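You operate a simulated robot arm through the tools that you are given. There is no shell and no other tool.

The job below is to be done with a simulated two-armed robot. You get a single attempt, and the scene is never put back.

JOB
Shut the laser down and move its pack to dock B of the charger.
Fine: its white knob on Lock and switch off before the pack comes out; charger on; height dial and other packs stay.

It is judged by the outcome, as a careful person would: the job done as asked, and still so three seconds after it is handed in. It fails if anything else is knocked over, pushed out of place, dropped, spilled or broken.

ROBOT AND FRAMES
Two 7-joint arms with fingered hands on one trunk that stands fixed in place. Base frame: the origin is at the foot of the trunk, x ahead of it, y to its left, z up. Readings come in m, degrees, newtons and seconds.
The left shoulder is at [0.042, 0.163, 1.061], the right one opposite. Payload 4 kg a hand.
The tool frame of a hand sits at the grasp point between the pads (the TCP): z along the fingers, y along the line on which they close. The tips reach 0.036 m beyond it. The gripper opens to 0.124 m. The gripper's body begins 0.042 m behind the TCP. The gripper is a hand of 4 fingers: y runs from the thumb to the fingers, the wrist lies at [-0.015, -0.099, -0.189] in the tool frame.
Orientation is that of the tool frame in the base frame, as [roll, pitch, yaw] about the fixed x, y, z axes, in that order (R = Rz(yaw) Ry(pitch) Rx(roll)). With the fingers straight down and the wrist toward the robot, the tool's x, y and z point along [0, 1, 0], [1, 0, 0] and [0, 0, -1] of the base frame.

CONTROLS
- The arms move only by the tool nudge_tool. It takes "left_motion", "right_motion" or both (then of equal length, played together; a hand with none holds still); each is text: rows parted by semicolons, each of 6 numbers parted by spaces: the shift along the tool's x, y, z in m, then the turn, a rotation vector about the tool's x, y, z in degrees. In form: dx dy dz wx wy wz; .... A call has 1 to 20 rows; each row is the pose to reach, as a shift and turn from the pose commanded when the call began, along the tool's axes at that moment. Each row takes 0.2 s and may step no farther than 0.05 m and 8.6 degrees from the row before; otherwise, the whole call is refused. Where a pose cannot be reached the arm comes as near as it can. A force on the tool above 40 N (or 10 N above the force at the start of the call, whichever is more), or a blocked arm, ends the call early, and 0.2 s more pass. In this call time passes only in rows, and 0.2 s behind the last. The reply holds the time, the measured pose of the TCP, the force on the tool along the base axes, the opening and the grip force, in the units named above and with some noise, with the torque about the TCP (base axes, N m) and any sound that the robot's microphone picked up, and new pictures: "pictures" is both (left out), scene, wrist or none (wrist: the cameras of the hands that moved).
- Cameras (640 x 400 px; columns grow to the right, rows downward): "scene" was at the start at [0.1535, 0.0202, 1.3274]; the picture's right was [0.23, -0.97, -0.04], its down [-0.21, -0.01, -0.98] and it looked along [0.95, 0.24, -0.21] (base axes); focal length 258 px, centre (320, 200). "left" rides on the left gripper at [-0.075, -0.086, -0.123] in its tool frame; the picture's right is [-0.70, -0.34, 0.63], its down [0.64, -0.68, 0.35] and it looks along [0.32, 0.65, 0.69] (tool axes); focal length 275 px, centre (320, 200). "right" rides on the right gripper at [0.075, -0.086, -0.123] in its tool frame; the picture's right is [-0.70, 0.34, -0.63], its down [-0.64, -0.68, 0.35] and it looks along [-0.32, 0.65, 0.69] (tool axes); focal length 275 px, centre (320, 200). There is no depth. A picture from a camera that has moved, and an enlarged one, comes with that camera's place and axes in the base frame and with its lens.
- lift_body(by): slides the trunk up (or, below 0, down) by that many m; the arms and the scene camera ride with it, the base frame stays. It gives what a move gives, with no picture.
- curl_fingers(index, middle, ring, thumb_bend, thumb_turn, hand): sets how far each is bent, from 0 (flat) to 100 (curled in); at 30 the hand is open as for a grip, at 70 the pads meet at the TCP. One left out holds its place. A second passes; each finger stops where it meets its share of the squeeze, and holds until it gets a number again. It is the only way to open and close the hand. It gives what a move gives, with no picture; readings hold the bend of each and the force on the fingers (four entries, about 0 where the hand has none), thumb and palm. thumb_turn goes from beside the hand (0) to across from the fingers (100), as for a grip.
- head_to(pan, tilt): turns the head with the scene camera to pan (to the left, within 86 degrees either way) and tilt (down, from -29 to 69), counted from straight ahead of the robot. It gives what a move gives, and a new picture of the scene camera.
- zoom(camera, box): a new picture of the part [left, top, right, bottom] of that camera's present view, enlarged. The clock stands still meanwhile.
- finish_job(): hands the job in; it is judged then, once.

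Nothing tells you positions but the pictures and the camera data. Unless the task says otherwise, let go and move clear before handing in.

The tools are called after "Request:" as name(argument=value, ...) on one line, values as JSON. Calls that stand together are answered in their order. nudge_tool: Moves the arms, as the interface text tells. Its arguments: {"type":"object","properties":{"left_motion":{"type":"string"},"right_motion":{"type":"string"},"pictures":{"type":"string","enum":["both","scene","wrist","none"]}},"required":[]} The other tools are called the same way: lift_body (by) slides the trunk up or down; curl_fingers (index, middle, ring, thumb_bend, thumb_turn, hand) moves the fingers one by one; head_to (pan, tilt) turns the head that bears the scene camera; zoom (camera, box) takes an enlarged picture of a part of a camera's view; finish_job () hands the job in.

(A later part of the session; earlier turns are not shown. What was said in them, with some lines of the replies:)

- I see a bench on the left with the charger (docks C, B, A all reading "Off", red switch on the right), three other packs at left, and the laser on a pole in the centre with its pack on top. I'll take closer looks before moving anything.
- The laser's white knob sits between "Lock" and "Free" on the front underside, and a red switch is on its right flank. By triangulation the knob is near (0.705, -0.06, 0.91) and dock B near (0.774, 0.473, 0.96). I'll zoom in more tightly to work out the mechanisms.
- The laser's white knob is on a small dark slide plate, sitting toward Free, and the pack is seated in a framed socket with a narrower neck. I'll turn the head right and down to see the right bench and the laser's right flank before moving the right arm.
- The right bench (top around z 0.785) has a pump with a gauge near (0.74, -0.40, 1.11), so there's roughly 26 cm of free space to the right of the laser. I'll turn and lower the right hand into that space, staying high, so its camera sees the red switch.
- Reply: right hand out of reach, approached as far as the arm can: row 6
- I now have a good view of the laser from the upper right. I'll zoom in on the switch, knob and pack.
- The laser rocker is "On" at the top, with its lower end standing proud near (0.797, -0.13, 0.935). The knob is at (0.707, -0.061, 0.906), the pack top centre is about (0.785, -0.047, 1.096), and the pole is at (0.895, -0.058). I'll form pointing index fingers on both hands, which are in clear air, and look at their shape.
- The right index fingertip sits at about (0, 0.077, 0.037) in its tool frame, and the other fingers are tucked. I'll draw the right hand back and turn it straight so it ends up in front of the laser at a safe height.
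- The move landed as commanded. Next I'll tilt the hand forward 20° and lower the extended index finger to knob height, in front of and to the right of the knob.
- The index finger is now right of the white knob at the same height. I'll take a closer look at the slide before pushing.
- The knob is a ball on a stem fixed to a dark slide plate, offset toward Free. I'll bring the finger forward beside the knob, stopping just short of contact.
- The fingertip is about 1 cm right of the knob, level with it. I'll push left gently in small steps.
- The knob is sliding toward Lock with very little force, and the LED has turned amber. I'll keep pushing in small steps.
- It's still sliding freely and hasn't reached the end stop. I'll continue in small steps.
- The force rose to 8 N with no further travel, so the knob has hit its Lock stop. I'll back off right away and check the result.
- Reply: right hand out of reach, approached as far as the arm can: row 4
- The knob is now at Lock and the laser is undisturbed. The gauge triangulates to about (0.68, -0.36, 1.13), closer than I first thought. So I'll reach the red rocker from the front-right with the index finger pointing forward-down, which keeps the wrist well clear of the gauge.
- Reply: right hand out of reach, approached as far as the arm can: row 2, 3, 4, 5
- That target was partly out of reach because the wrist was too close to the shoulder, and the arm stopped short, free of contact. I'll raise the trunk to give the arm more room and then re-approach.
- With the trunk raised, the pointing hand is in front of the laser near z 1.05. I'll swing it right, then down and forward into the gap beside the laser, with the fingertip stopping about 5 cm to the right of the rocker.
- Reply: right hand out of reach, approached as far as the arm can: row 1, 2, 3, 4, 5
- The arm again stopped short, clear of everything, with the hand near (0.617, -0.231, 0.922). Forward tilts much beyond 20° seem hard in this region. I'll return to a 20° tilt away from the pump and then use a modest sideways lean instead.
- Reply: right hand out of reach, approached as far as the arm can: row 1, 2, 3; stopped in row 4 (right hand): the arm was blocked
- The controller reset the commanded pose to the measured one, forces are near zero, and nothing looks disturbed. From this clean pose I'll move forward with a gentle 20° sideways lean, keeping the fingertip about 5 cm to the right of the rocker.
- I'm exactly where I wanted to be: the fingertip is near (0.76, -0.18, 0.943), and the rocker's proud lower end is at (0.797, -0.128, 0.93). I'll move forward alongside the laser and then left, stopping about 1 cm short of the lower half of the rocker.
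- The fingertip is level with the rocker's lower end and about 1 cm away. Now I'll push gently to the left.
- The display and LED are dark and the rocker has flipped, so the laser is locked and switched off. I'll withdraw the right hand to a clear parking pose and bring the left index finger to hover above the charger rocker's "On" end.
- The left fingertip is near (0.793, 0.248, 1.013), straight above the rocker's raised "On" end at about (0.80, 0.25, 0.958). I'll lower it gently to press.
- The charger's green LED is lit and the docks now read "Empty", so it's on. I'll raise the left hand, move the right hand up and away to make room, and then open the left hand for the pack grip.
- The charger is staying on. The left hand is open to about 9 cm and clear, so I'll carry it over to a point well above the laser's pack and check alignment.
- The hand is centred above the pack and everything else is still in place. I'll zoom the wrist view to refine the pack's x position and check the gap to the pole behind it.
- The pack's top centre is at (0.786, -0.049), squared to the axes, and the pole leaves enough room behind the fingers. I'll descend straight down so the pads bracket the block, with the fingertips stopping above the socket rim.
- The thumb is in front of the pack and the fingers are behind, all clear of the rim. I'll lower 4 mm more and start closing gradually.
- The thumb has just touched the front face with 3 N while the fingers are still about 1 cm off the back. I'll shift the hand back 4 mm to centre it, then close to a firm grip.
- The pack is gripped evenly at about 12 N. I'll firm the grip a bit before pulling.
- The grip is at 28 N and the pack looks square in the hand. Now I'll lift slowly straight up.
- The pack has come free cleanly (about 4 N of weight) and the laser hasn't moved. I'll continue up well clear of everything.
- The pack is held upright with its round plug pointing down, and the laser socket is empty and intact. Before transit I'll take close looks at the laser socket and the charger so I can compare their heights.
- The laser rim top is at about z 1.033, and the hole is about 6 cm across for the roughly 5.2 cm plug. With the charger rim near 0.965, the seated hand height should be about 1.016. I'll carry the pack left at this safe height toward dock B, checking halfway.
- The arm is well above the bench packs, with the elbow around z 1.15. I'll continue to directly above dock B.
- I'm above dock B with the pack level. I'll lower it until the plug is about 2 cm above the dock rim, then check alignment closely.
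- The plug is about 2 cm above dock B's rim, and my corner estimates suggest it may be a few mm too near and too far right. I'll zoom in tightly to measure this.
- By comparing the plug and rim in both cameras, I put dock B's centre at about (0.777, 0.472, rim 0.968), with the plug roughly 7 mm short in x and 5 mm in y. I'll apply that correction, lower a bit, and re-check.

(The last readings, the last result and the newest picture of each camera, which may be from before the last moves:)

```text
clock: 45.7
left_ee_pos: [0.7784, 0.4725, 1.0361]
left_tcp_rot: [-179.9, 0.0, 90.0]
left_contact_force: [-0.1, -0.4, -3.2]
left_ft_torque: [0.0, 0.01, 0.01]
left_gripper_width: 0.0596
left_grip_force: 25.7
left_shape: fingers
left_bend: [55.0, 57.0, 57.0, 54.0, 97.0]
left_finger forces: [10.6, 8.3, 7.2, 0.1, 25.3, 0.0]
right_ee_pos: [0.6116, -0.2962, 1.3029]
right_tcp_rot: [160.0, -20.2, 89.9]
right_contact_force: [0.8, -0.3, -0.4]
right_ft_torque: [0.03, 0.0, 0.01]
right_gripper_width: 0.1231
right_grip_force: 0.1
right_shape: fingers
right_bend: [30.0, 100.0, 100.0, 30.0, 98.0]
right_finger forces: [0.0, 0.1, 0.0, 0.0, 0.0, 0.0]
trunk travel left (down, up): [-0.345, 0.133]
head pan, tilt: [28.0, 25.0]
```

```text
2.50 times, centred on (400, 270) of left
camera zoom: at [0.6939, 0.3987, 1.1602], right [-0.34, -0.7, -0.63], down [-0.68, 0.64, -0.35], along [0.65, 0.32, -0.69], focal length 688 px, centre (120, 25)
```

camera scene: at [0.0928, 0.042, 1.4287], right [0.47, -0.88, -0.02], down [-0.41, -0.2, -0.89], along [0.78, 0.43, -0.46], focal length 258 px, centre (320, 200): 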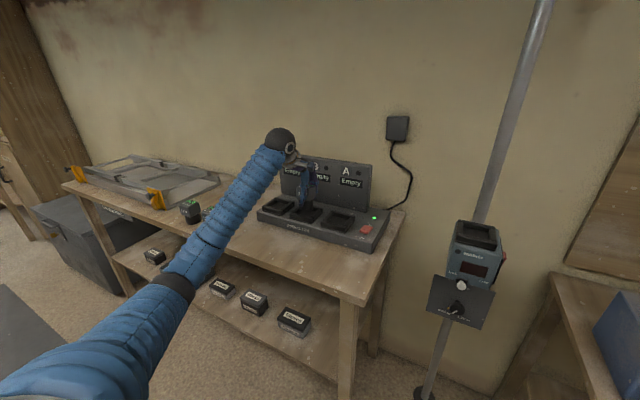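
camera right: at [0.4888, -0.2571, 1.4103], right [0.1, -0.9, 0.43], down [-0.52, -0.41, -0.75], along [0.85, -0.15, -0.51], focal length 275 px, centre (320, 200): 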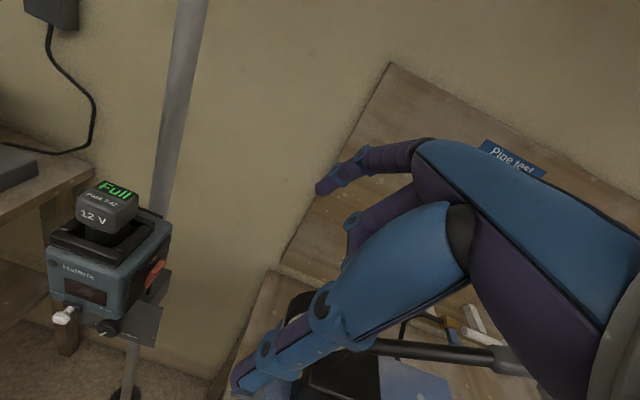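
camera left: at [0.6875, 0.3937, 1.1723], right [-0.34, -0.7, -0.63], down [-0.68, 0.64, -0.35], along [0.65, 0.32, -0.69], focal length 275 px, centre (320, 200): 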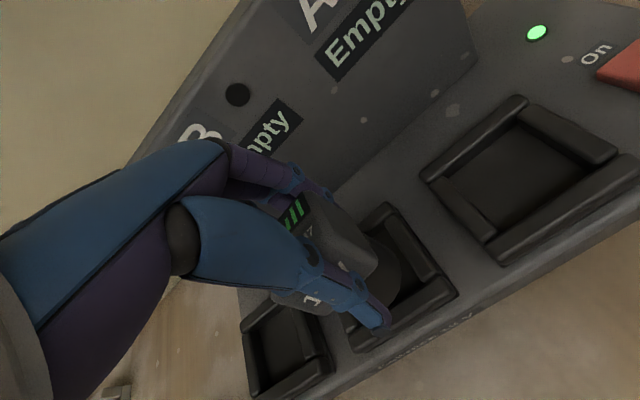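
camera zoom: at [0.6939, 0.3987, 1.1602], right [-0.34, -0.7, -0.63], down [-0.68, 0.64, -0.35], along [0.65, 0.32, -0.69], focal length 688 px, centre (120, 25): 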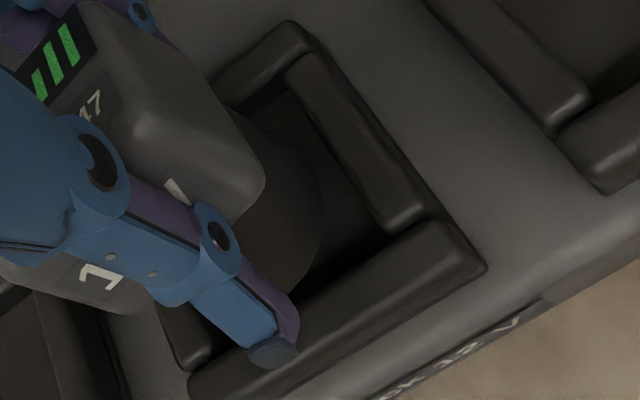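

The plug now lines up with the opening to within 2–3 mm in both views. I'll descend slowly in small increments while watching the force.

Request:
nudge_tool(left_motion="-0.0005 0.0015 0.003 0 0 0; -0.0005 0.0015 0.006 0 0 0; -0.0005 0.0015 0.009 0 0 0; -0.0005 0.0015 0.011 0 0 0", pictures="none")

Request:
zoom(camera="scene", box=[275, 180, 345, 230])

Request:
zoom(camera="left", box=[330, 190, 470, 350])

```text
clock: 46.7
left_ee_pos: [0.7804, 0.4723, 1.027]
left_tcp_rot: [-179.9, 0.0, 90.0]
left_contact_force: [-0.2, -0.1, -3.1]
left_ft_torque: [-0.02, 0.01, 0.02]
left_gripper_width: 0.0595
left_grip_force: 25.8
left_shape: fingers
left_bend: [55.0, 57.0, 57.0, 54.0, 97.0]
left_finger forces: [10.6, 8.3, 7.3, 0.1, 25.3, 0.0]
right_ee_pos: [0.612, -0.2973, 1.3032]
right_tcp_rot: [160.0, -20.2, 90.0]
right_contact_force: [0.0, 0.0, -0.4]
right_ft_torque: [-0.02, 0.01, 0.04]
right_gripper_width: 0.1233
right_grip_force: 0.1
right_shape: fingers
right_bend: [30.0, 100.0, 100.0, 30.0, 98.0]
right_finger forces: [0.0, 0.0, 0.0, 0.0, 0.1, 0.0]
trunk travel left (down, up): [-0.345, 0.133]
head pan, tilt: [28.0, 25.0]
```

```text
8.00 times, centred on (310, 205) of scene
camera zoom: at [0.0928, 0.0419, 1.4287], right [0.47, -0.88, -0.02], down [-0.41, -0.2, -0.89], along [0.78, 0.43, -0.46], focal length 2063 px, centre (400, 160)
```

zoom: 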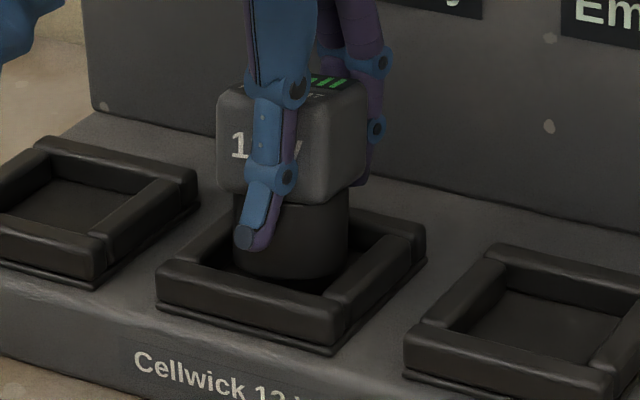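

```text
2.50 times, centred on (400, 270) of left
camera zoom: at [0.6956, 0.3979, 1.1498], right [-0.34, -0.7, -0.63], down [-0.68, 0.64, -0.35], along [0.65, 0.32, -0.69], focal length 688 px, centre (120, 25)
```

zoom: 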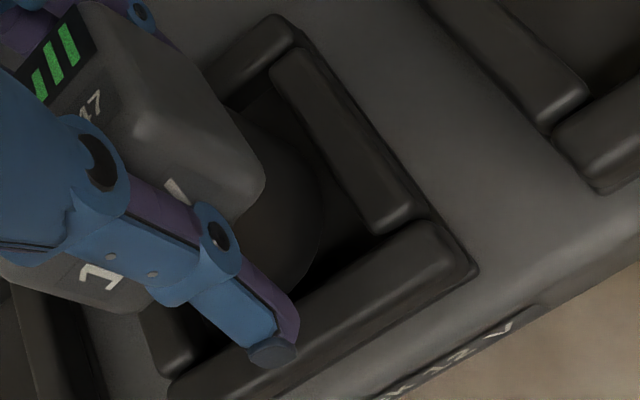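

There's no contact yet and the plug is at rim level with visible gaps on the right and front sides. I'll keep descending in small steps.

Request:
nudge_tool(left_motion="-0.001 0 0.002 0 0 0; -0.001 0 0.004 0 0 0; -0.001 0 0.006 0 0 0", pictures="none")

Request:
zoom(camera="scene", box=[275, 180, 345, 230])

Request:
zoom(camera="left", box=[330, 190, 470, 350])

```text
clock: 47.5
left_ee_pos: [0.7807, 0.4707, 1.0198]
left_tcp_rot: [-179.8, 0.0, 90.0]
left_contact_force: [-0.1, 0.3, -2.7]
left_ft_torque: [0.0, 0.0, -0.01]
left_gripper_width: 0.0599
left_grip_force: 25.7
left_shape: fingers
left_bend: [55.0, 57.0, 57.0, 54.0, 97.0]
left_finger forces: [10.6, 8.4, 7.2, 0.0, 25.3, 0.1]
right_ee_pos: [0.6124, -0.296, 1.3033]
right_tcp_rot: [160.0, -20.3, 89.9]
right_contact_force: [0.1, -0.2, 0.4]
right_ft_torque: [0.01, -0.03, -0.03]
right_gripper_width: 0.123
right_grip_force: 0.1
right_shape: fingers
right_bend: [30.0, 100.0, 100.0, 30.0, 98.0]
right_finger forces: [0.0, 0.0, 0.0, 0.0, 0.1, 0.0]
trunk travel left (down, up): [-0.345, 0.133]
head pan, tilt: [28.0, 25.0]
```

```text
8.00 times, centred on (310, 205) of scene
camera zoom: at [0.0928, 0.0419, 1.4287], right [0.47, -0.88, -0.02], down [-0.41, -0.2, -0.89], along [0.78, 0.43, -0.46], focal length 2063 px, centre (400, 160)
```

zoom: 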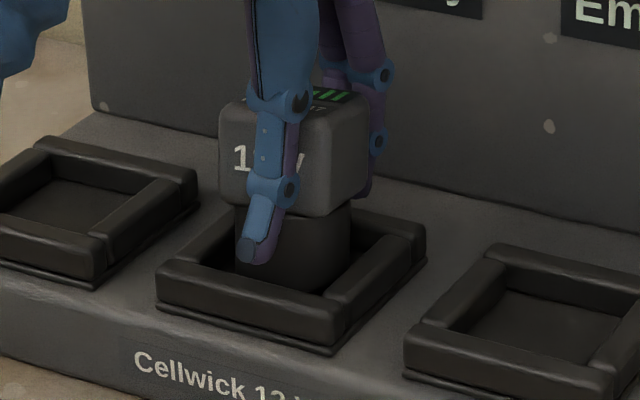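

```text
2.50 times, centred on (400, 270) of left
camera zoom: at [0.6957, 0.3972, 1.1436], right [-0.34, -0.7, -0.63], down [-0.68, 0.64, -0.35], along [0.65, 0.32, -0.69], focal length 688 px, centre (120, 25)
```

zoom: 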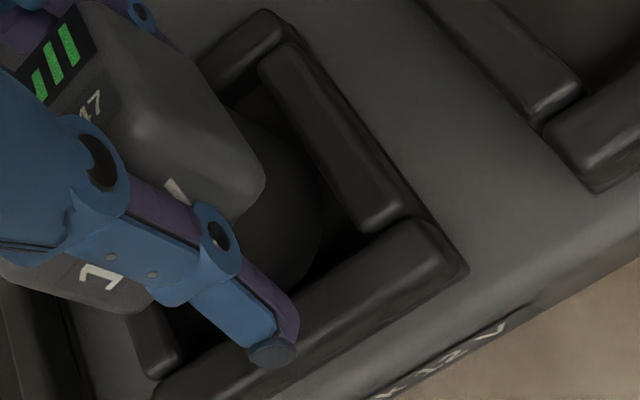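

The plug has entered the dock opening without contact. I'll continue down gently until it seats.

Request:
nudge_tool(left_motion="0 0 0.002 0 0 0; 0 0 0.004 0 0 0", pictures="none")

Request:
nudge_tool(left_motion="0 0 0.002 0 0 0; 0 0 0.003 0 0 0", pictures="none")

Request:
zoom(camera="scene", box=[275, 165, 345, 230])

```text
clock: 48.1
left_ee_pos: [0.7796, 0.4715, 1.0176]
left_tcp_rot: [179.8, 0.0, 90.0]
left_contact_force: [-0.7, 0.6, 8.6]
left_ft_torque: [0.03, -0.17, -0.03]
left_gripper_width: 0.0602
left_grip_force: 27.3
left_shape: fingers
left_bend: [54.0, 57.0, 57.0, 54.0, 97.0]
left_finger forces: [11.1, 8.4, 7.4, 0.0, 28.0, 0.0]
right_ee_pos: [0.6113, -0.2968, 1.3042]
right_tcp_rot: [160.0, -20.2, 89.8]
right_contact_force: [-0.1, 0.5, -0.4]
right_ft_torque: [0.01, 0.0, -0.02]
right_gripper_width: 0.1231
right_grip_force: 0.1
right_shape: fingers
right_bend: [30.0, 100.0, 100.0, 30.0, 98.0]
right_finger forces: [0.1, 0.0, 0.0, 0.1, 0.0, 0.0]
trunk travel left (down, up): [-0.345, 0.133]
head pan, tilt: [28.0, 25.0]
```

```text
clock: 48.7
left_ee_pos: [0.7786, 0.471, 1.0173]
left_tcp_rot: [179.8, -0.1, 90.0]
left_contact_force: [0.6, 1.1, 23.2]
left_ft_torque: [0.17, -0.62, 0.0]
left_gripper_width: 0.0603
left_grip_force: 28.6
left_shape: fingers
left_bend: [54.0, 57.0, 57.0, 54.0, 97.0]
left_finger forces: [10.2, 7.4, 8.4, 0.1, 30.8, 0.0]
right_ee_pos: [0.6098, -0.2975, 1.3046]
right_tcp_rot: [159.9, -20.3, 90.0]
right_contact_force: [0.1, -0.4, 0.2]
right_ft_torque: [0.02, 0.0, 0.01]
right_gripper_width: 0.1232
right_grip_force: 0.1
right_shape: fingers
right_bend: [30.0, 100.0, 100.0, 30.0, 98.0]
right_finger forces: [0.1, 0.0, 0.0, 0.0, 0.0, 0.0]
trunk travel left (down, up): [-0.345, 0.133]
head pan, tilt: [28.0, 25.0]
```

```text
6.15 times, centred on (310, 198) of scene
camera zoom: at [0.0905, 0.0407, 1.4292], right [0.47, -0.88, -0.02], down [-0.41, -0.2, -0.89], along [0.78, 0.43, -0.46], focal length 1587 px, centre (382, 215)
```

zoom: 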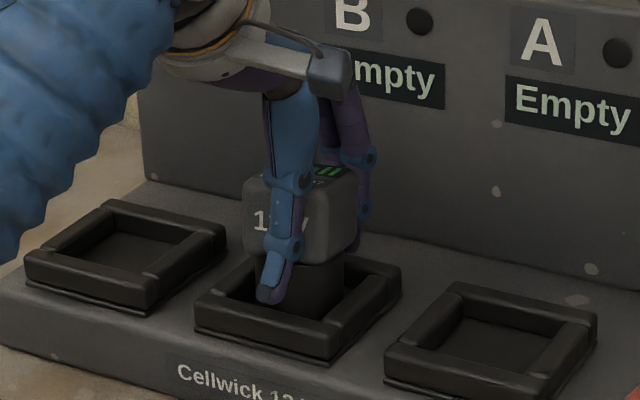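

The plug bottomed out at hand height 1.0175, which matches the expected seating height. I'll take off the downward load and check the dock B display before releasing.

Request:
nudge_tool(left_motion="0 0 -0.0035 0 0 0; 0 0 -0.0045 0 0 0", pictures="none")

Request:
zoom(camera="scene", box=[260, 150, 390, 250])

Request:
zoom(camera="left", box=[200, 60, 480, 370])

```text
clock: 49.3
left_ee_pos: [0.78, 0.4698, 1.0181]
left_tcp_rot: [-179.9, 0.1, 90.0]
left_contact_force: [1.3, 0.4, 9.6]
left_ft_torque: [0.06, -0.35, -0.01]
left_gripper_width: 0.0602
left_grip_force: 27.3
left_shape: fingers
left_bend: [54.0, 57.0, 57.0, 54.0, 97.0]
left_finger forces: [10.8, 8.6, 7.5, 0.1, 27.3, 0.0]
right_ee_pos: [0.6111, -0.2975, 1.3031]
right_tcp_rot: [159.9, -20.3, 89.9]
right_contact_force: [-0.4, -0.7, 0.0]
right_ft_torque: [0.0, 0.0, 0.02]
right_gripper_width: 0.1232
right_grip_force: 0.1
right_shape: fingers
right_bend: [30.0, 100.0, 100.0, 30.0, 98.0]
right_finger forces: [0.0, 0.0, 0.1, 0.0, 0.0, 0.0]
trunk travel left (down, up): [-0.345, 0.133]
head pan, tilt: [28.0, 25.0]
```

```text
4.00 times, centred on (325, 200) of scene
camera zoom: at [0.092, 0.0413, 1.4287], right [0.47, -0.88, -0.02], down [-0.41, -0.2, -0.89], along [0.78, 0.43, -0.46], focal length 1032 px, centre (300, 200)
```

zoom: 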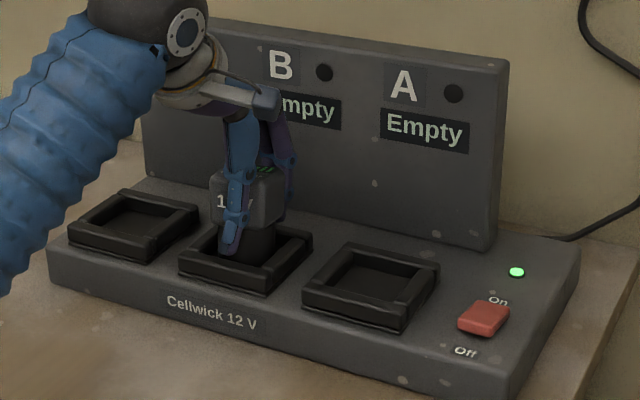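

```text
1.29 times, centred on (340, 215) of left
camera zoom: at [0.6953, 0.3968, 1.141], right [-0.34, -0.7, -0.63], down [-0.68, 0.64, -0.34], along [0.65, 0.32, -0.69], focal length 355 px, centre (294, 181)
```

zoom: 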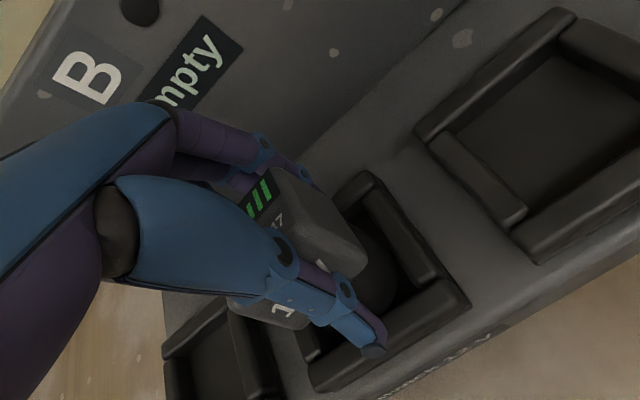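

The dock display still reads "Empty" with the hand lightly loaded on it. I'll zoom in very closely to see whether the plug is truly inside or resting on a rim bar.

Request:
zoom(camera="scene", box=[288, 190, 334, 222])

Request:
zoom(camera="left", box=[350, 230, 450, 330])

```text
12.50 times, centred on (311, 206) of scene
camera zoom: at [0.092, 0.0413, 1.4287], right [0.47, -0.88, -0.02], down [-0.41, -0.2, -0.89], along [0.78, 0.43, -0.46], focal length 3224 px, centre (432, 125)
```

zoom: 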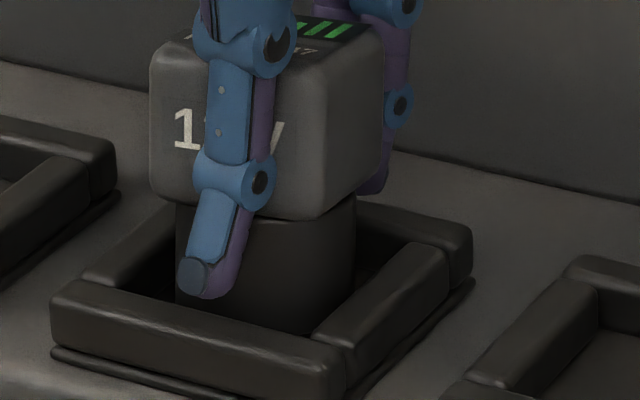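

```text
4.00 times, centred on (400, 280) of left
camera zoom: at [0.6953, 0.3968, 1.141], right [-0.34, -0.7, -0.63], down [-0.68, 0.64, -0.34], along [0.65, 0.32, -0.69], focal length 1101 px, centre (0, -120)
```

zoom: 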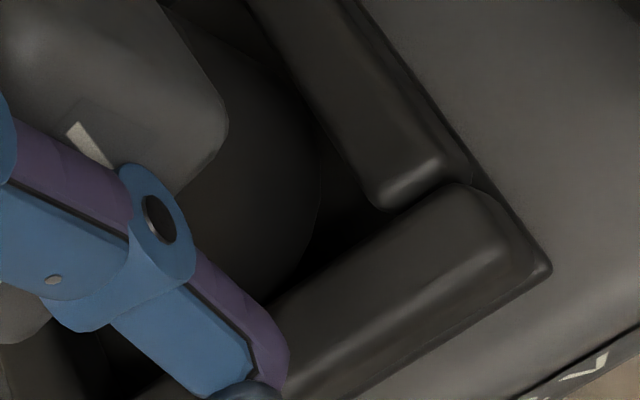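

In both views the plug is inside the frame, and the rim sits at the same place relative to the hand as it did when seated in the laser. To check the seating depth, I'll look at the empty neighbouring dock's floor.

Request:
zoom(camera="left", box=[420, 60, 640, 270])

Request:
zoom(camera="scene", box=[320, 195, 366, 227])

```text
1.90 times, centred on (530, 165) of left
camera zoom: at [0.6953, 0.3968, 1.141], right [-0.34, -0.7, -0.63], down [-0.68, 0.64, -0.34], along [0.65, 0.32, -0.69], focal length 524 px, centre (-80, 267)
```

zoom: 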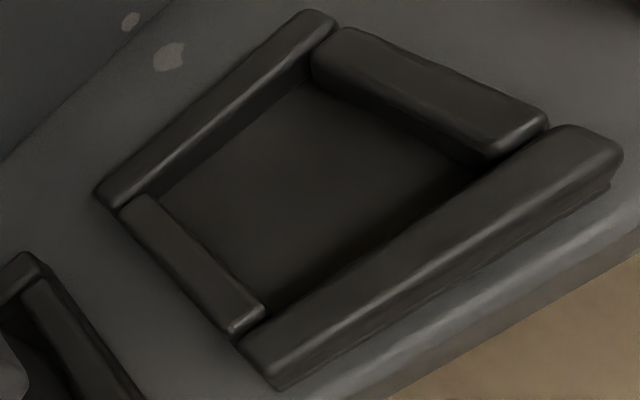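

```text
12.50 times, centred on (343, 211) of scene
camera zoom: at [0.092, 0.0413, 1.4287], right [0.47, -0.88, -0.02], down [-0.41, -0.2, -0.89], along [0.78, 0.43, -0.46], focal length 3224 px, centre (32, 62)
```

zoom: 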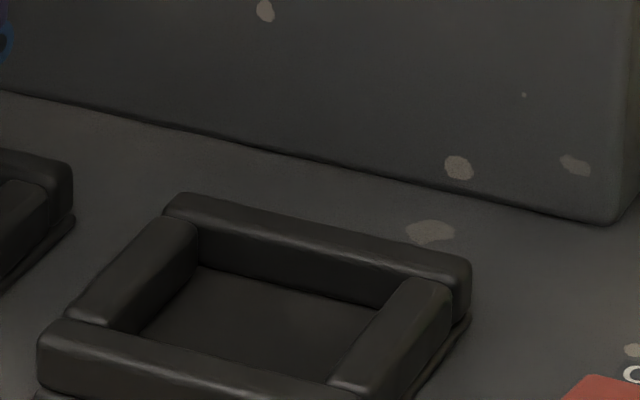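

The dock floor is about 1.5 cm below the rim. The stiff contact height agrees with the plug resting on that floor, possibly tipped slightly by the grip. I'll ease the load off and open the hand in stages so the pack settles flat.

Request:
nudge_tool(left_motion="0 0 -0.001 0 0 0", pictures="none")

Request:
curl_fingers(hand="left", index=52, middle=53, ring=53, thumb_bend=51)

Request:
zoom(camera="scene", box=[260, 150, 390, 250])

```text
clock: 49.7
left_ee_pos: [0.7806, 0.4724, 1.0192]
left_tcp_rot: [-179.9, 0.0, 90.0]
left_contact_force: [1.4, 1.0, 2.1]
left_ft_torque: [0.05, -0.26, 0.0]
left_gripper_width: 0.0599
left_grip_force: 26.5
left_shape: fingers
left_bend: [54.0, 57.0, 57.0, 54.0, 97.0]
left_finger forces: [11.3, 9.0, 7.5, 0.1, 25.3, 0.1]
right_ee_pos: [0.6115, -0.297, 1.303]
right_tcp_rot: [160.1, -20.2, 89.9]
right_contact_force: [-0.2, -0.2, -0.6]
right_ft_torque: [0.03, 0.04, 0.01]
right_gripper_width: 0.1231
right_grip_force: 0.0
right_shape: fingers
right_bend: [30.0, 100.0, 100.0, 30.0, 98.0]
right_finger forces: [0.1, 0.0, 0.0, 0.0, 0.0, 0.0]
trunk travel left (down, up): [-0.345, 0.133]
head pan, tilt: [28.0, 25.0]
```

```text
clock: 50.7
left_ee_pos: [0.7811, 0.4712, 1.0183]
left_tcp_rot: [-179.9, 0.0, 90.0]
left_contact_force: [0.3, 0.3, -2.4]
left_ft_torque: [0.01, -0.01, 0.01]
left_gripper_width: 0.061
left_grip_force: 1.8
left_shape: fingers
left_bend: [51.0, 52.0, 53.0, 51.0, 98.0]
left_finger forces: [1.1, 0.8, 0.3, 0.0, 1.5, 0.0]
right_ee_pos: [0.6121, -0.2966, 1.3025]
right_tcp_rot: [160.0, -20.2, 89.9]
right_contact_force: [-0.6, 1.2, 1.0]
right_ft_torque: [-0.03, 0.01, -0.01]
right_gripper_width: 0.1231
right_grip_force: 0.0
right_shape: fingers
right_bend: [30.0, 100.0, 100.0, 30.0, 98.0]
right_finger forces: [0.1, 0.0, 0.1, 0.0, 0.0, 0.0]
trunk travel left (down, up): [-0.345, 0.133]
head pan, tilt: [28.0, 25.0]
```

```text
4.00 times, centred on (325, 200) of scene
camera zoom: at [0.0927, 0.0418, 1.4287], right [0.47, -0.88, -0.02], down [-0.41, -0.2, -0.89], along [0.78, 0.43, -0.46], focal length 1032 px, centre (300, 200)
```

zoom: 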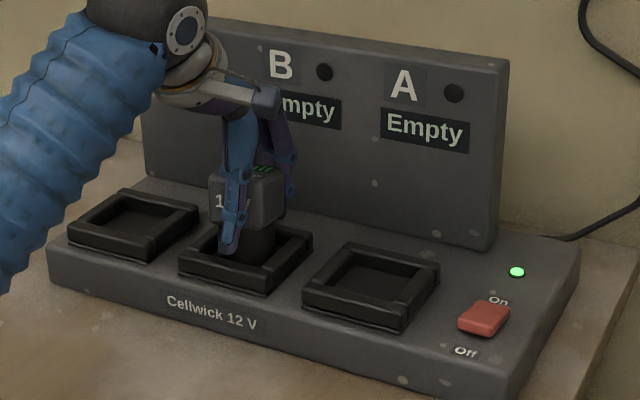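

The hand is still carrying most of the pack's weight at very light grip, so it will settle a little when released. The dock frame confines it, so I'll open a bit further.

Request:
curl_fingers(hand="left", index=48, middle=48, ring=48, thumb_bend=48)

Request:
zoom(camera="scene", box=[260, 150, 390, 250])

Request:
zoom(camera="scene", box=[288, 190, 334, 222])

Request:
zoom(camera="left", box=[200, 60, 480, 370])

```text
clock: 51.7
left_ee_pos: [0.7802, 0.4715, 1.0194]
left_tcp_rot: [179.9, 0.0, 90.0]
left_contact_force: [-1.1, -0.3, 0.5]
left_ft_torque: [0.0, -0.04, 0.01]
left_gripper_width: 0.0684
left_grip_force: 0.9
left_shape: fingers
left_bend: [48.0, 48.0, 48.0, 48.0, 98.0]
left_finger forces: [0.1, 0.0, 0.1, 0.0, 0.8, 0.0]
right_ee_pos: [0.6117, -0.296, 1.3026]
right_tcp_rot: [159.8, -20.2, 90.0]
right_contact_force: [-0.3, 1.3, 0.0]
right_ft_torque: [-0.01, 0.0, 0.02]
right_gripper_width: 0.1233
right_grip_force: 0.2
right_shape: fingers
right_bend: [30.0, 100.0, 100.0, 30.0, 98.0]
right_finger forces: [0.1, 0.0, 0.0, 0.1, 0.0, 0.1]
trunk travel left (down, up): [-0.345, 0.133]
head pan, tilt: [28.0, 25.0]
```

```text
4.00 times, centred on (325, 200) of scene
camera zoom: at [0.0924, 0.0417, 1.4288], right [0.47, -0.88, -0.02], down [-0.41, -0.2, -0.89], along [0.78, 0.43, -0.46], focal length 1032 px, centre (300, 200)
```

zoom: 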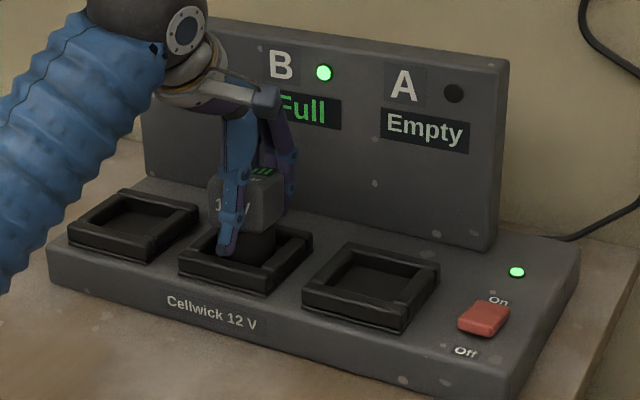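

```text
12.50 times, centred on (311, 206) of scene
camera zoom: at [0.0924, 0.0417, 1.4288], right [0.47, -0.88, -0.02], down [-0.41, -0.2, -0.89], along [0.78, 0.43, -0.46], focal length 3224 px, centre (432, 125)
```

zoom: 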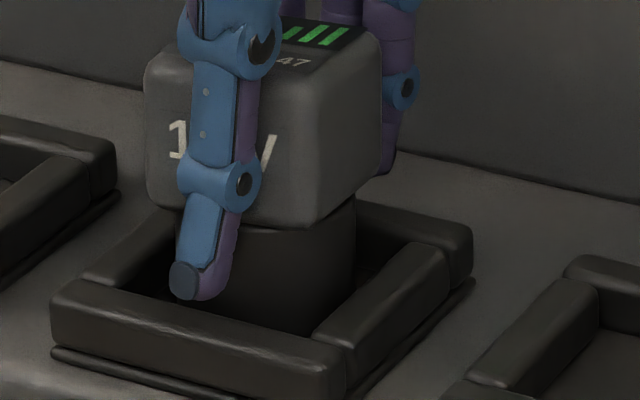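

```text
1.29 times, centred on (340, 215) of left
camera zoom: at [0.6953, 0.3972, 1.1424], right [-0.34, -0.7, -0.63], down [-0.68, 0.64, -0.35], along [0.65, 0.32, -0.69], focal length 355 px, centre (294, 181)
```

zoom: 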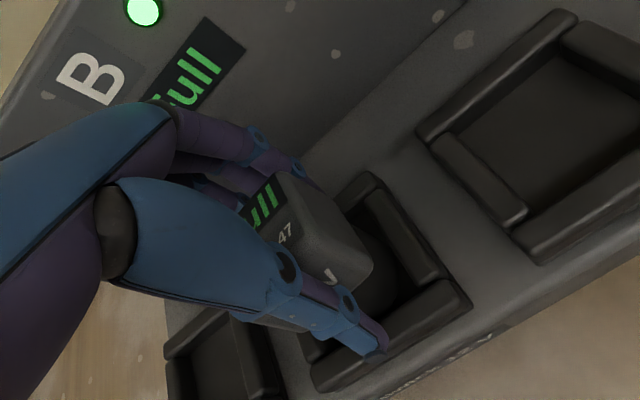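

Dock B's LED is green and it reads "Full", so the pack is seated and recognised. I'll open the hand fully clear of it and then rise straight up.

Request:
curl_fingers(hand="left", index=40, middle=40, ring=40, thumb_bend=40)

Request:
zoom(camera="left", box=[200, 60, 480, 370])

Request:
zoom(camera="scene", box=[275, 165, 345, 230])

```text
clock: 52.7
left_ee_pos: [0.7802, 0.4721, 1.0191]
left_tcp_rot: [180.0, 0.1, 90.0]
left_contact_force: [-1.0, -0.8, 0.2]
left_ft_torque: [-0.02, 0.01, -0.01]
left_gripper_width: 0.0934
left_grip_force: 0.1
left_shape: fingers
left_bend: [40.0, 40.0, 40.0, 40.0, 97.0]
left_finger forces: [0.0, 0.0, 0.0, 0.0, 0.2, 0.1]
right_ee_pos: [0.6117, -0.2964, 1.3028]
right_tcp_rot: [159.9, -20.2, 89.9]
right_contact_force: [-0.2, -0.7, -0.2]
right_ft_torque: [0.04, 0.0, -0.01]
right_gripper_width: 0.1227
right_grip_force: 0.0
right_shape: fingers
right_bend: [30.0, 100.0, 100.0, 30.0, 98.0]
right_finger forces: [0.0, 0.1, 0.0, 0.0, 0.1, 0.0]
trunk travel left (down, up): [-0.345, 0.133]
head pan, tilt: [28.0, 25.0]
```

```text
1.29 times, centred on (340, 215) of left
camera zoom: at [0.6954, 0.3972, 1.1423], right [-0.34, -0.7, -0.63], down [-0.68, 0.64, -0.35], along [0.65, 0.32, -0.69], focal length 355 px, centre (294, 181)
```

zoom: 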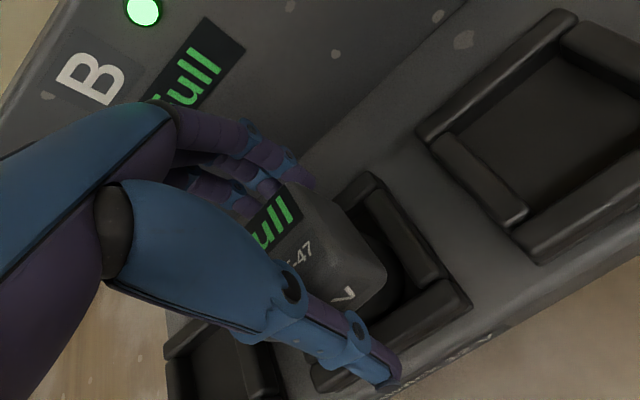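

```text
6.15 times, centred on (310, 198) of scene
camera zoom: at [0.0925, 0.0417, 1.4287], right [0.47, -0.88, -0.02], down [-0.41, -0.2, -0.89], along [0.78, 0.43, -0.46], focal length 1587 px, centre (382, 215)
```

zoom: 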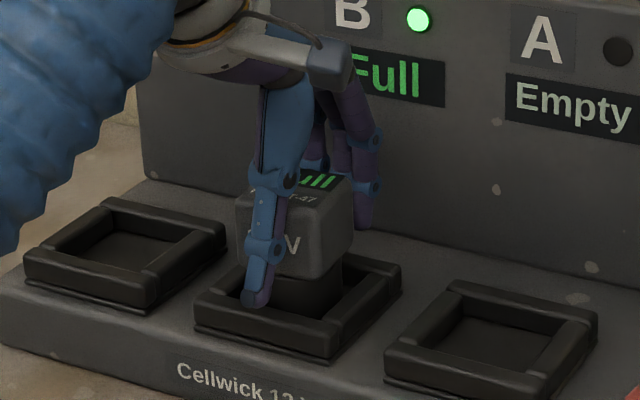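

The hand is open and dock B still reads "Full". Before rising, I'll confirm that the pack sits level and the thumb and fingers are clear of it.

Request:
zoom(camera="scene", box=[288, 180, 334, 222])

Request:
zoom(camera="left", box=[330, 190, 470, 350])

```text
9.52 times, centred on (311, 201) of scene
camera zoom: at [0.0925, 0.0417, 1.4287], right [0.47, -0.88, -0.02], down [-0.41, -0.2, -0.89], along [0.78, 0.43, -0.46], focal length 2456 px, centre (406, 190)
```

zoom: 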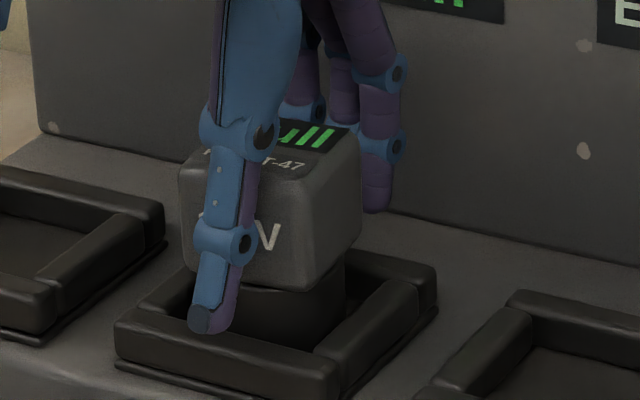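

```text
2.50 times, centred on (400, 270) of left
camera zoom: at [0.6954, 0.3972, 1.1423], right [-0.34, -0.7, -0.63], down [-0.68, 0.64, -0.35], along [0.65, 0.32, -0.69], focal length 688 px, centre (120, 25)
```

zoom: 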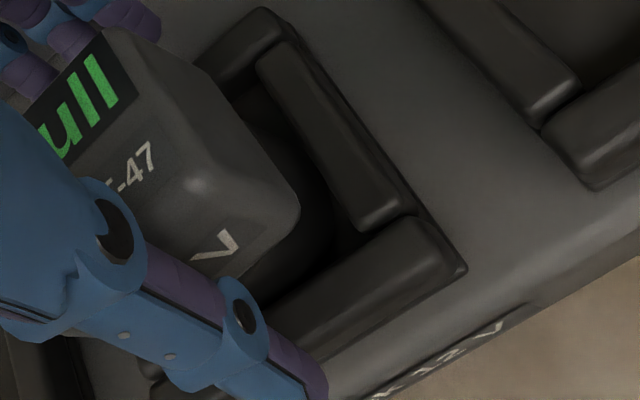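

The pack has dropped fully into dock B, with the same plug exposure as it had in the laser, and it looks level. I'll open the hand a bit wider for clearance and lift straight up.

Request:
curl_fingers(hand="left", index=36, middle=36, ring=36, thumb_bend=32)

Request:
nudge_tool(left_motion="0 -0.003 -0.008 0 0 0; 0 -0.003 -0.02 0 0 0; 0 -0.003 -0.04 0 0 0; 0 -0.003 -0.07 0 0 0; 0 -0.003 -0.11 0 0 0", pictures="both")

Request:
zoom(camera="scene", box=[260, 140, 390, 250])

```text
clock: 53.7
left_ee_pos: [0.7804, 0.4723, 1.0195]
left_tcp_rot: [-180.0, 0.1, 90.0]
left_contact_force: [-0.6, 0.3, 0.1]
left_ft_torque: [-0.03, -0.01, 0.02]
left_gripper_width: 0.1111
left_grip_force: 0.1
left_shape: fingers
left_bend: [36.0, 36.0, 36.0, 32.0, 96.0]
left_finger forces: [0.0, 0.0, 0.0, 0.0, 0.0, 0.1]
right_ee_pos: [0.6108, -0.2969, 1.3036]
right_tcp_rot: [160.0, -20.3, 89.9]
right_contact_force: [0.5, 0.6, 0.0]
right_ft_torque: [0.01, 0.0, -0.01]
right_gripper_width: 0.1232
right_grip_force: 0.1
right_shape: fingers
right_bend: [30.0, 100.0, 100.0, 30.0, 98.0]
right_finger forces: [0.1, 0.0, 0.1, 0.0, 0.0, 0.0]
trunk travel left (down, up): [-0.345, 0.133]
head pan, tilt: [28.0, 25.0]
```

```text
clock: 54.9
left_ee_pos: [0.7759, 0.4697, 1.1305]
left_tcp_rot: [-179.9, 0.0, 90.0]
left_contact_force: [0.1, -0.3, -0.1]
left_ft_torque: [0.06, 0.0, 0.02]
left_gripper_width: 0.1112
left_grip_force: 0.0
left_shape: fingers
left_bend: [36.0, 36.0, 36.0, 32.0, 96.0]
left_finger forces: [0.0, 0.0, 0.1, 0.1, 0.0, 0.1]
right_ee_pos: [0.6111, -0.2966, 1.3031]
right_tcp_rot: [159.9, -20.1, 89.9]
right_contact_force: [-0.6, -0.5, 0.8]
right_ft_torque: [0.01, 0.04, 0.02]
right_gripper_width: 0.123
right_grip_force: 0.0
right_shape: fingers
right_bend: [30.0, 100.0, 100.0, 30.0, 98.0]
right_finger forces: [0.1, 0.0, 0.0, 0.0, 0.0, 0.0]
trunk travel left (down, up): [-0.345, 0.133]
head pan, tilt: [28.0, 25.0]
camera scene: at [0.0921, 0.0411, 1.4289], right [0.47, -0.88, -0.02], down [-0.41, -0.2, -0.89], along [0.78, 0.43, -0.46], focal length 258 px, centre (320, 200)
camera left: at [0.6914, 0.3966, 1.2523], right [-0.34, -0.7, -0.63], down [-0.68, 0.64, -0.35], along [0.65, 0.32, -0.69], focal length 275 px, centre (320, 200)
```

scene: 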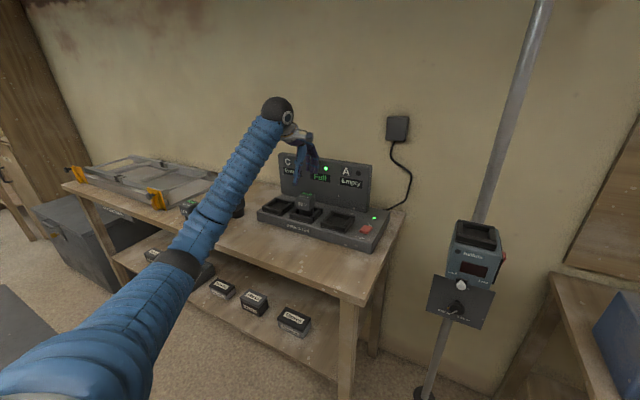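
left: 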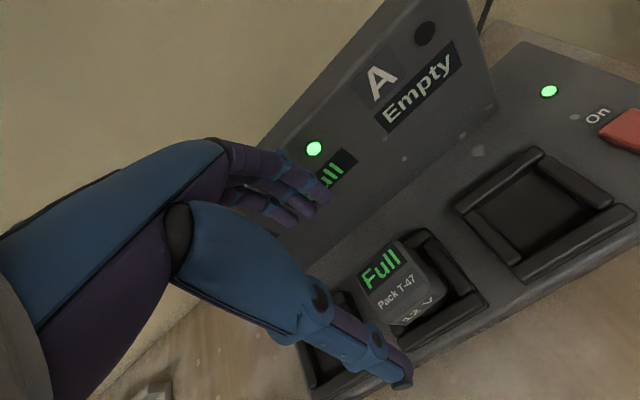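

```text
3.64 times, centred on (325, 195) of scene
camera zoom: at [0.0921, 0.0411, 1.4289], right [0.47, -0.88, -0.02], down [-0.41, -0.2, -0.89], along [0.78, 0.43, -0.46], focal length 938 px, centre (302, 218)
```

zoom: 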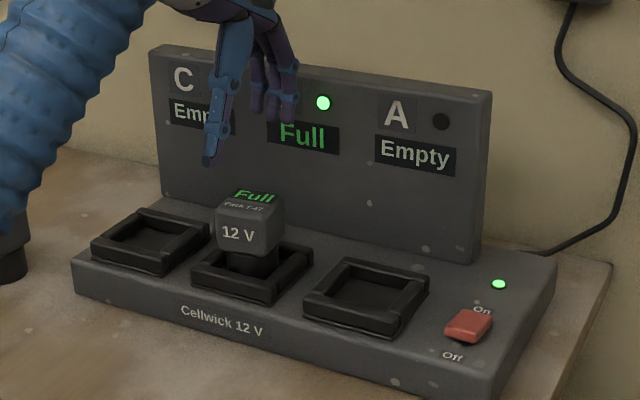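

The pack is released in dock B, which reads "Full" with a green light. I'll retract the left hand up and away, then inspect everything closely.

Request:
nudge_tool(left_motion="0 0 -0.04 0 0 0; 0 0 -0.08 0 0 0; -0.01 -0.025 -0.11 0 0 0; -0.02 -0.055 -0.14 0 0 0; -0.035 -0.09 -0.165 0 0 0; -0.05 -0.125 -0.185 0 0 0; -0.06 -0.155 -0.205 0 0 0; -0.07 -0.176 -0.22 0 0 0", pictures="both")

Request:
zoom(camera="scene", box=[280, 175, 345, 225])

Request:
zoom(camera="scene", box=[160, 150, 390, 300])

Request:
zoom(camera="scene", box=[410, 200, 530, 340])

```text
clock: 56.7
left_ee_pos: [0.6008, 0.4003, 1.3505]
left_tcp_rot: [-179.8, 0.0, 90.0]
left_contact_force: [-0.8, -1.3, 0.1]
left_ft_torque: [0.01, -0.04, 0.02]
left_gripper_width: 0.1113
left_grip_force: 0.0
left_shape: fingers
left_bend: [36.0, 36.0, 36.0, 32.0, 96.0]
left_finger forces: [0.0, 0.1, 0.0, 0.1, 0.0, 0.0]
right_ee_pos: [0.6103, -0.2968, 1.3037]
right_tcp_rot: [159.9, -20.2, 89.9]
right_contact_force: [-0.1, -0.6, 0.7]
right_ft_torque: [-0.05, 0.01, 0.0]
right_gripper_width: 0.1232
right_grip_force: 0.0
right_shape: fingers
right_bend: [30.0, 100.0, 100.0, 30.0, 98.0]
right_finger forces: [0.1, 0.0, 0.0, 0.0, 0.0, 0.0]
trunk travel left (down, up): [-0.345, 0.133]
head pan, tilt: [28.0, 25.0]
camera scene: at [0.0919, 0.0412, 1.4288], right [0.47, -0.88, -0.02], down [-0.41, -0.2, -0.89], along [0.78, 0.43, -0.46], focal length 258 px, centre (320, 200)
camera left: at [0.5154, 0.3263, 1.4733], right [-0.34, -0.7, -0.63], down [-0.68, 0.64, -0.35], along [0.65, 0.32, -0.69], focal length 275 px, centre (320, 200)
```

scene: 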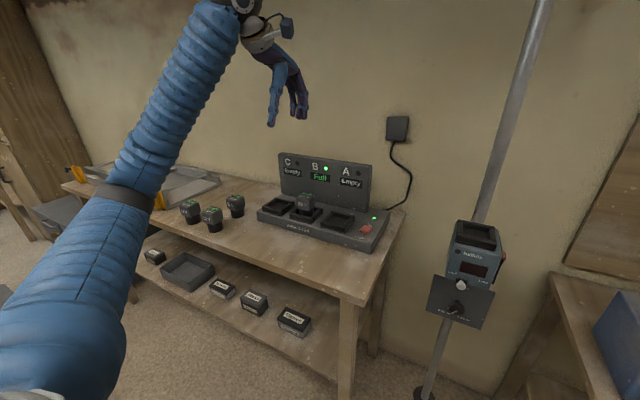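
left: 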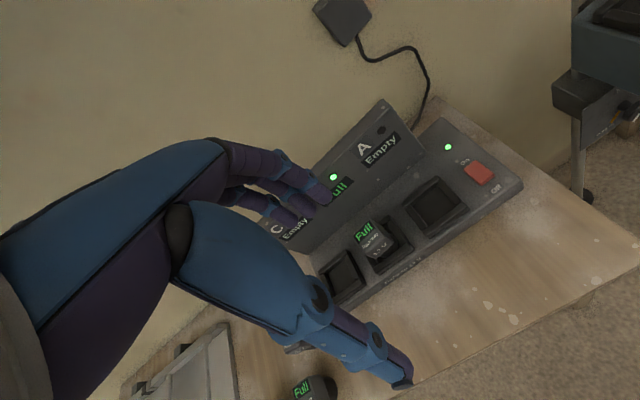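

```text
8.00 times, centred on (312, 200) of scene
camera zoom: at [0.0919, 0.0412, 1.4288], right [0.47, -0.88, -0.02], down [-0.41, -0.2, -0.89], along [0.78, 0.43, -0.46], focal length 2063 px, centre (380, 200)
```

zoom: 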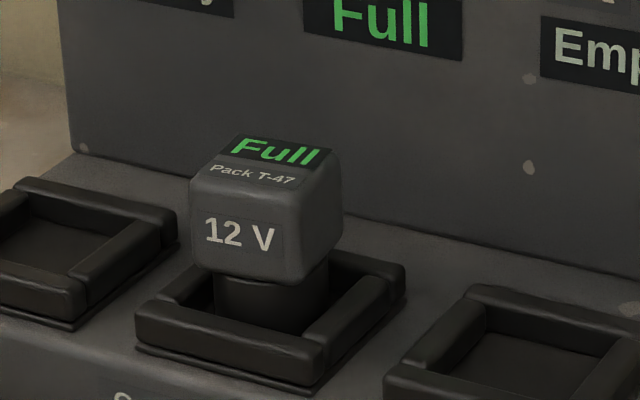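

```text
2.67 times, centred on (275, 225) of scene
camera zoom: at [0.0919, 0.0412, 1.4288], right [0.47, -0.88, -0.02], down [-0.41, -0.2, -0.89], along [0.78, 0.43, -0.46], focal length 688 px, centre (440, 133)
```

zoom: 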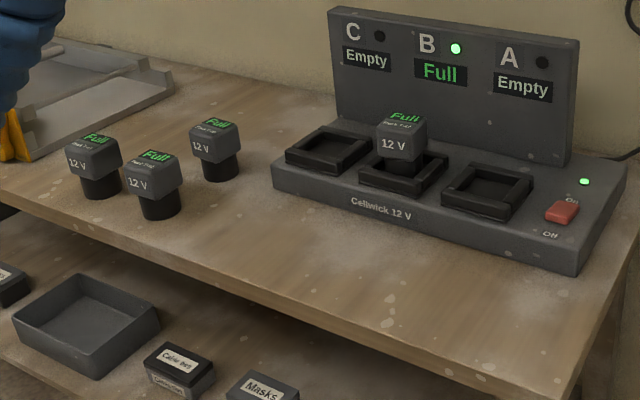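

```text
2.86 times, centred on (470, 270) of scene
camera zoom: at [0.0919, 0.0412, 1.4288], right [0.47, -0.88, -0.02], down [-0.41, -0.2, -0.89], along [0.78, 0.43, -0.46], focal length 737 px, centre (-109, 0)
```

zoom: 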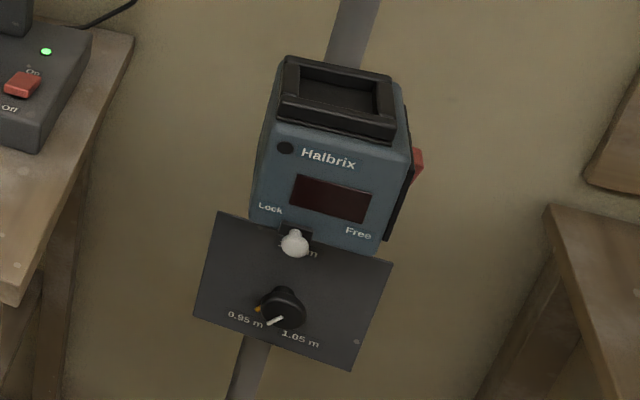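

Dock B reads "Full", the pack is upright, the three other packs are untouched, and the laser is dark. I'll do one last check of the knob, switch, dial and the right-hand bench.

Request:
head_to(pan=-8, tilt=22)

Request:
zoom(camera="scene", box=[260, 200, 350, 300])

Request:
zoom(camera="right", box=[20, 170, 180, 350])

```text
clock: 57.8
left_ee_pos: [0.6008, 0.401, 1.3516]
left_tcp_rot: [-179.9, 0.0, 90.0]
left_contact_force: [-0.4, -0.6, 0.6]
left_ft_torque: [-0.01, -0.03, -0.01]
left_gripper_width: 0.1117
left_grip_force: 0.0
left_shape: fingers
left_bend: [36.0, 36.0, 36.0, 32.0, 96.0]
left_finger forces: [0.0, 0.0, 0.0, 0.0, 0.1, 0.1]
right_ee_pos: [0.6115, -0.2951, 1.3031]
right_tcp_rot: [160.0, -20.2, 90.0]
right_contact_force: [0.0, -0.3, -0.2]
right_ft_torque: [-0.03, -0.01, -0.01]
right_gripper_width: 0.1232
right_grip_force: 0.1
right_shape: fingers
right_bend: [30.0, 100.0, 100.0, 30.0, 98.0]
right_finger forces: [0.0, 0.0, 0.0, 0.0, 0.0, 0.0]
trunk travel left (down, up): [-0.345, 0.133]
head pan, tilt: [-8.0, 22.0]
camera scene: at [0.1033, -0.0144, 1.4331], right [-0.14, -0.99, 0.01], down [-0.41, 0.05, -0.91], along [0.9, -0.13, -0.41], focal length 258 px, centre (320, 200)
```

scene: 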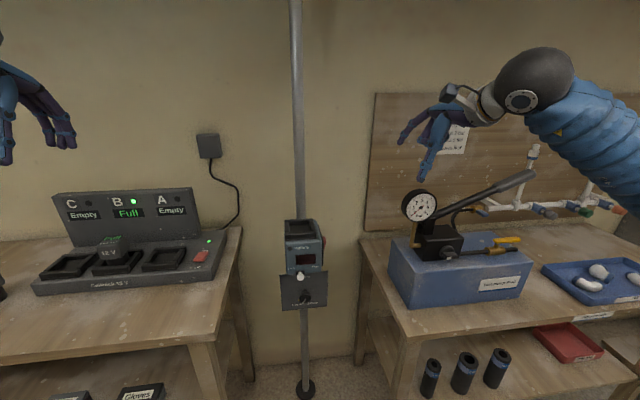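

```text
4.00 times, centred on (305, 250) of scene
camera zoom: at [0.1033, -0.0144, 1.4331], right [-0.14, -0.99, 0.01], down [-0.41, 0.05, -0.91], along [0.9, -0.13, -0.41], focal length 1032 px, centre (380, 0)
```

zoom: 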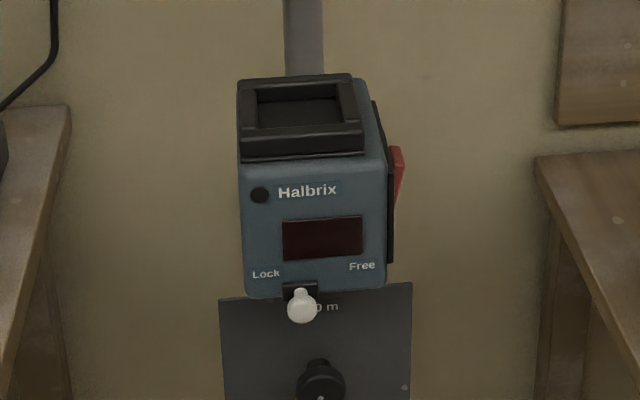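

```text
2.22 times, centred on (100, 260) of right
camera zoom: at [0.4903, -0.2558, 1.4097], right [0.1, -0.9, 0.43], down [-0.52, -0.41, -0.75], along [0.85, -0.15, -0.51], focal length 612 px, centre (809, 67)
```

zoom: 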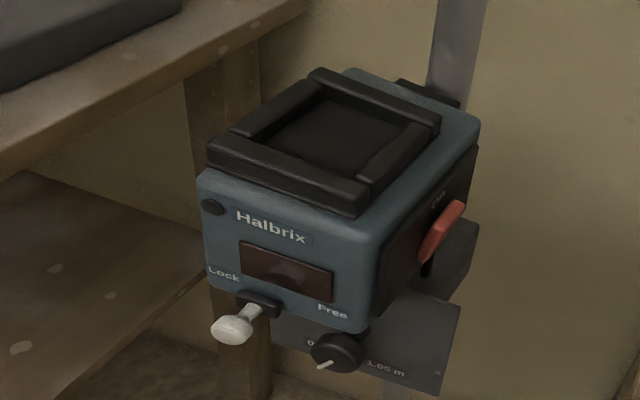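

Everything checks out:

- **Laser:** the knob is at Lock, the switch is off and the display is dark. The socket is empty and the height dial untouched.
- **Charger:** it is on, and dock B reads "Full".
- **Surroundings:** the other packs and the pump are where they were, and both hands are clear.

I'm handing in the job.

Request:
finish_job()

```text
The job is handed in.
```

The laser is shut down, and its pack (T-47) is in dock B of the charger, which reads "Full" with a green light. I've handed the job in.

- **Laser:** I pushed the white knob to its stop at Lock, then switched the laser off at the red switch. The display and light went dark before I pulled the pack.
- **Charger:** I switched it on before moving the pack. Docks A and C still read "Empty".
- **Left alone:** The height dial and the other three packs weren't touched. In the last pictures nothing had been knocked over or moved.

While I was positioning the right arm beside the laser, the controller stopped one move and reported the arm as blocked. The force reading was near zero, and the pictures afterwards showed nothing disturbed.
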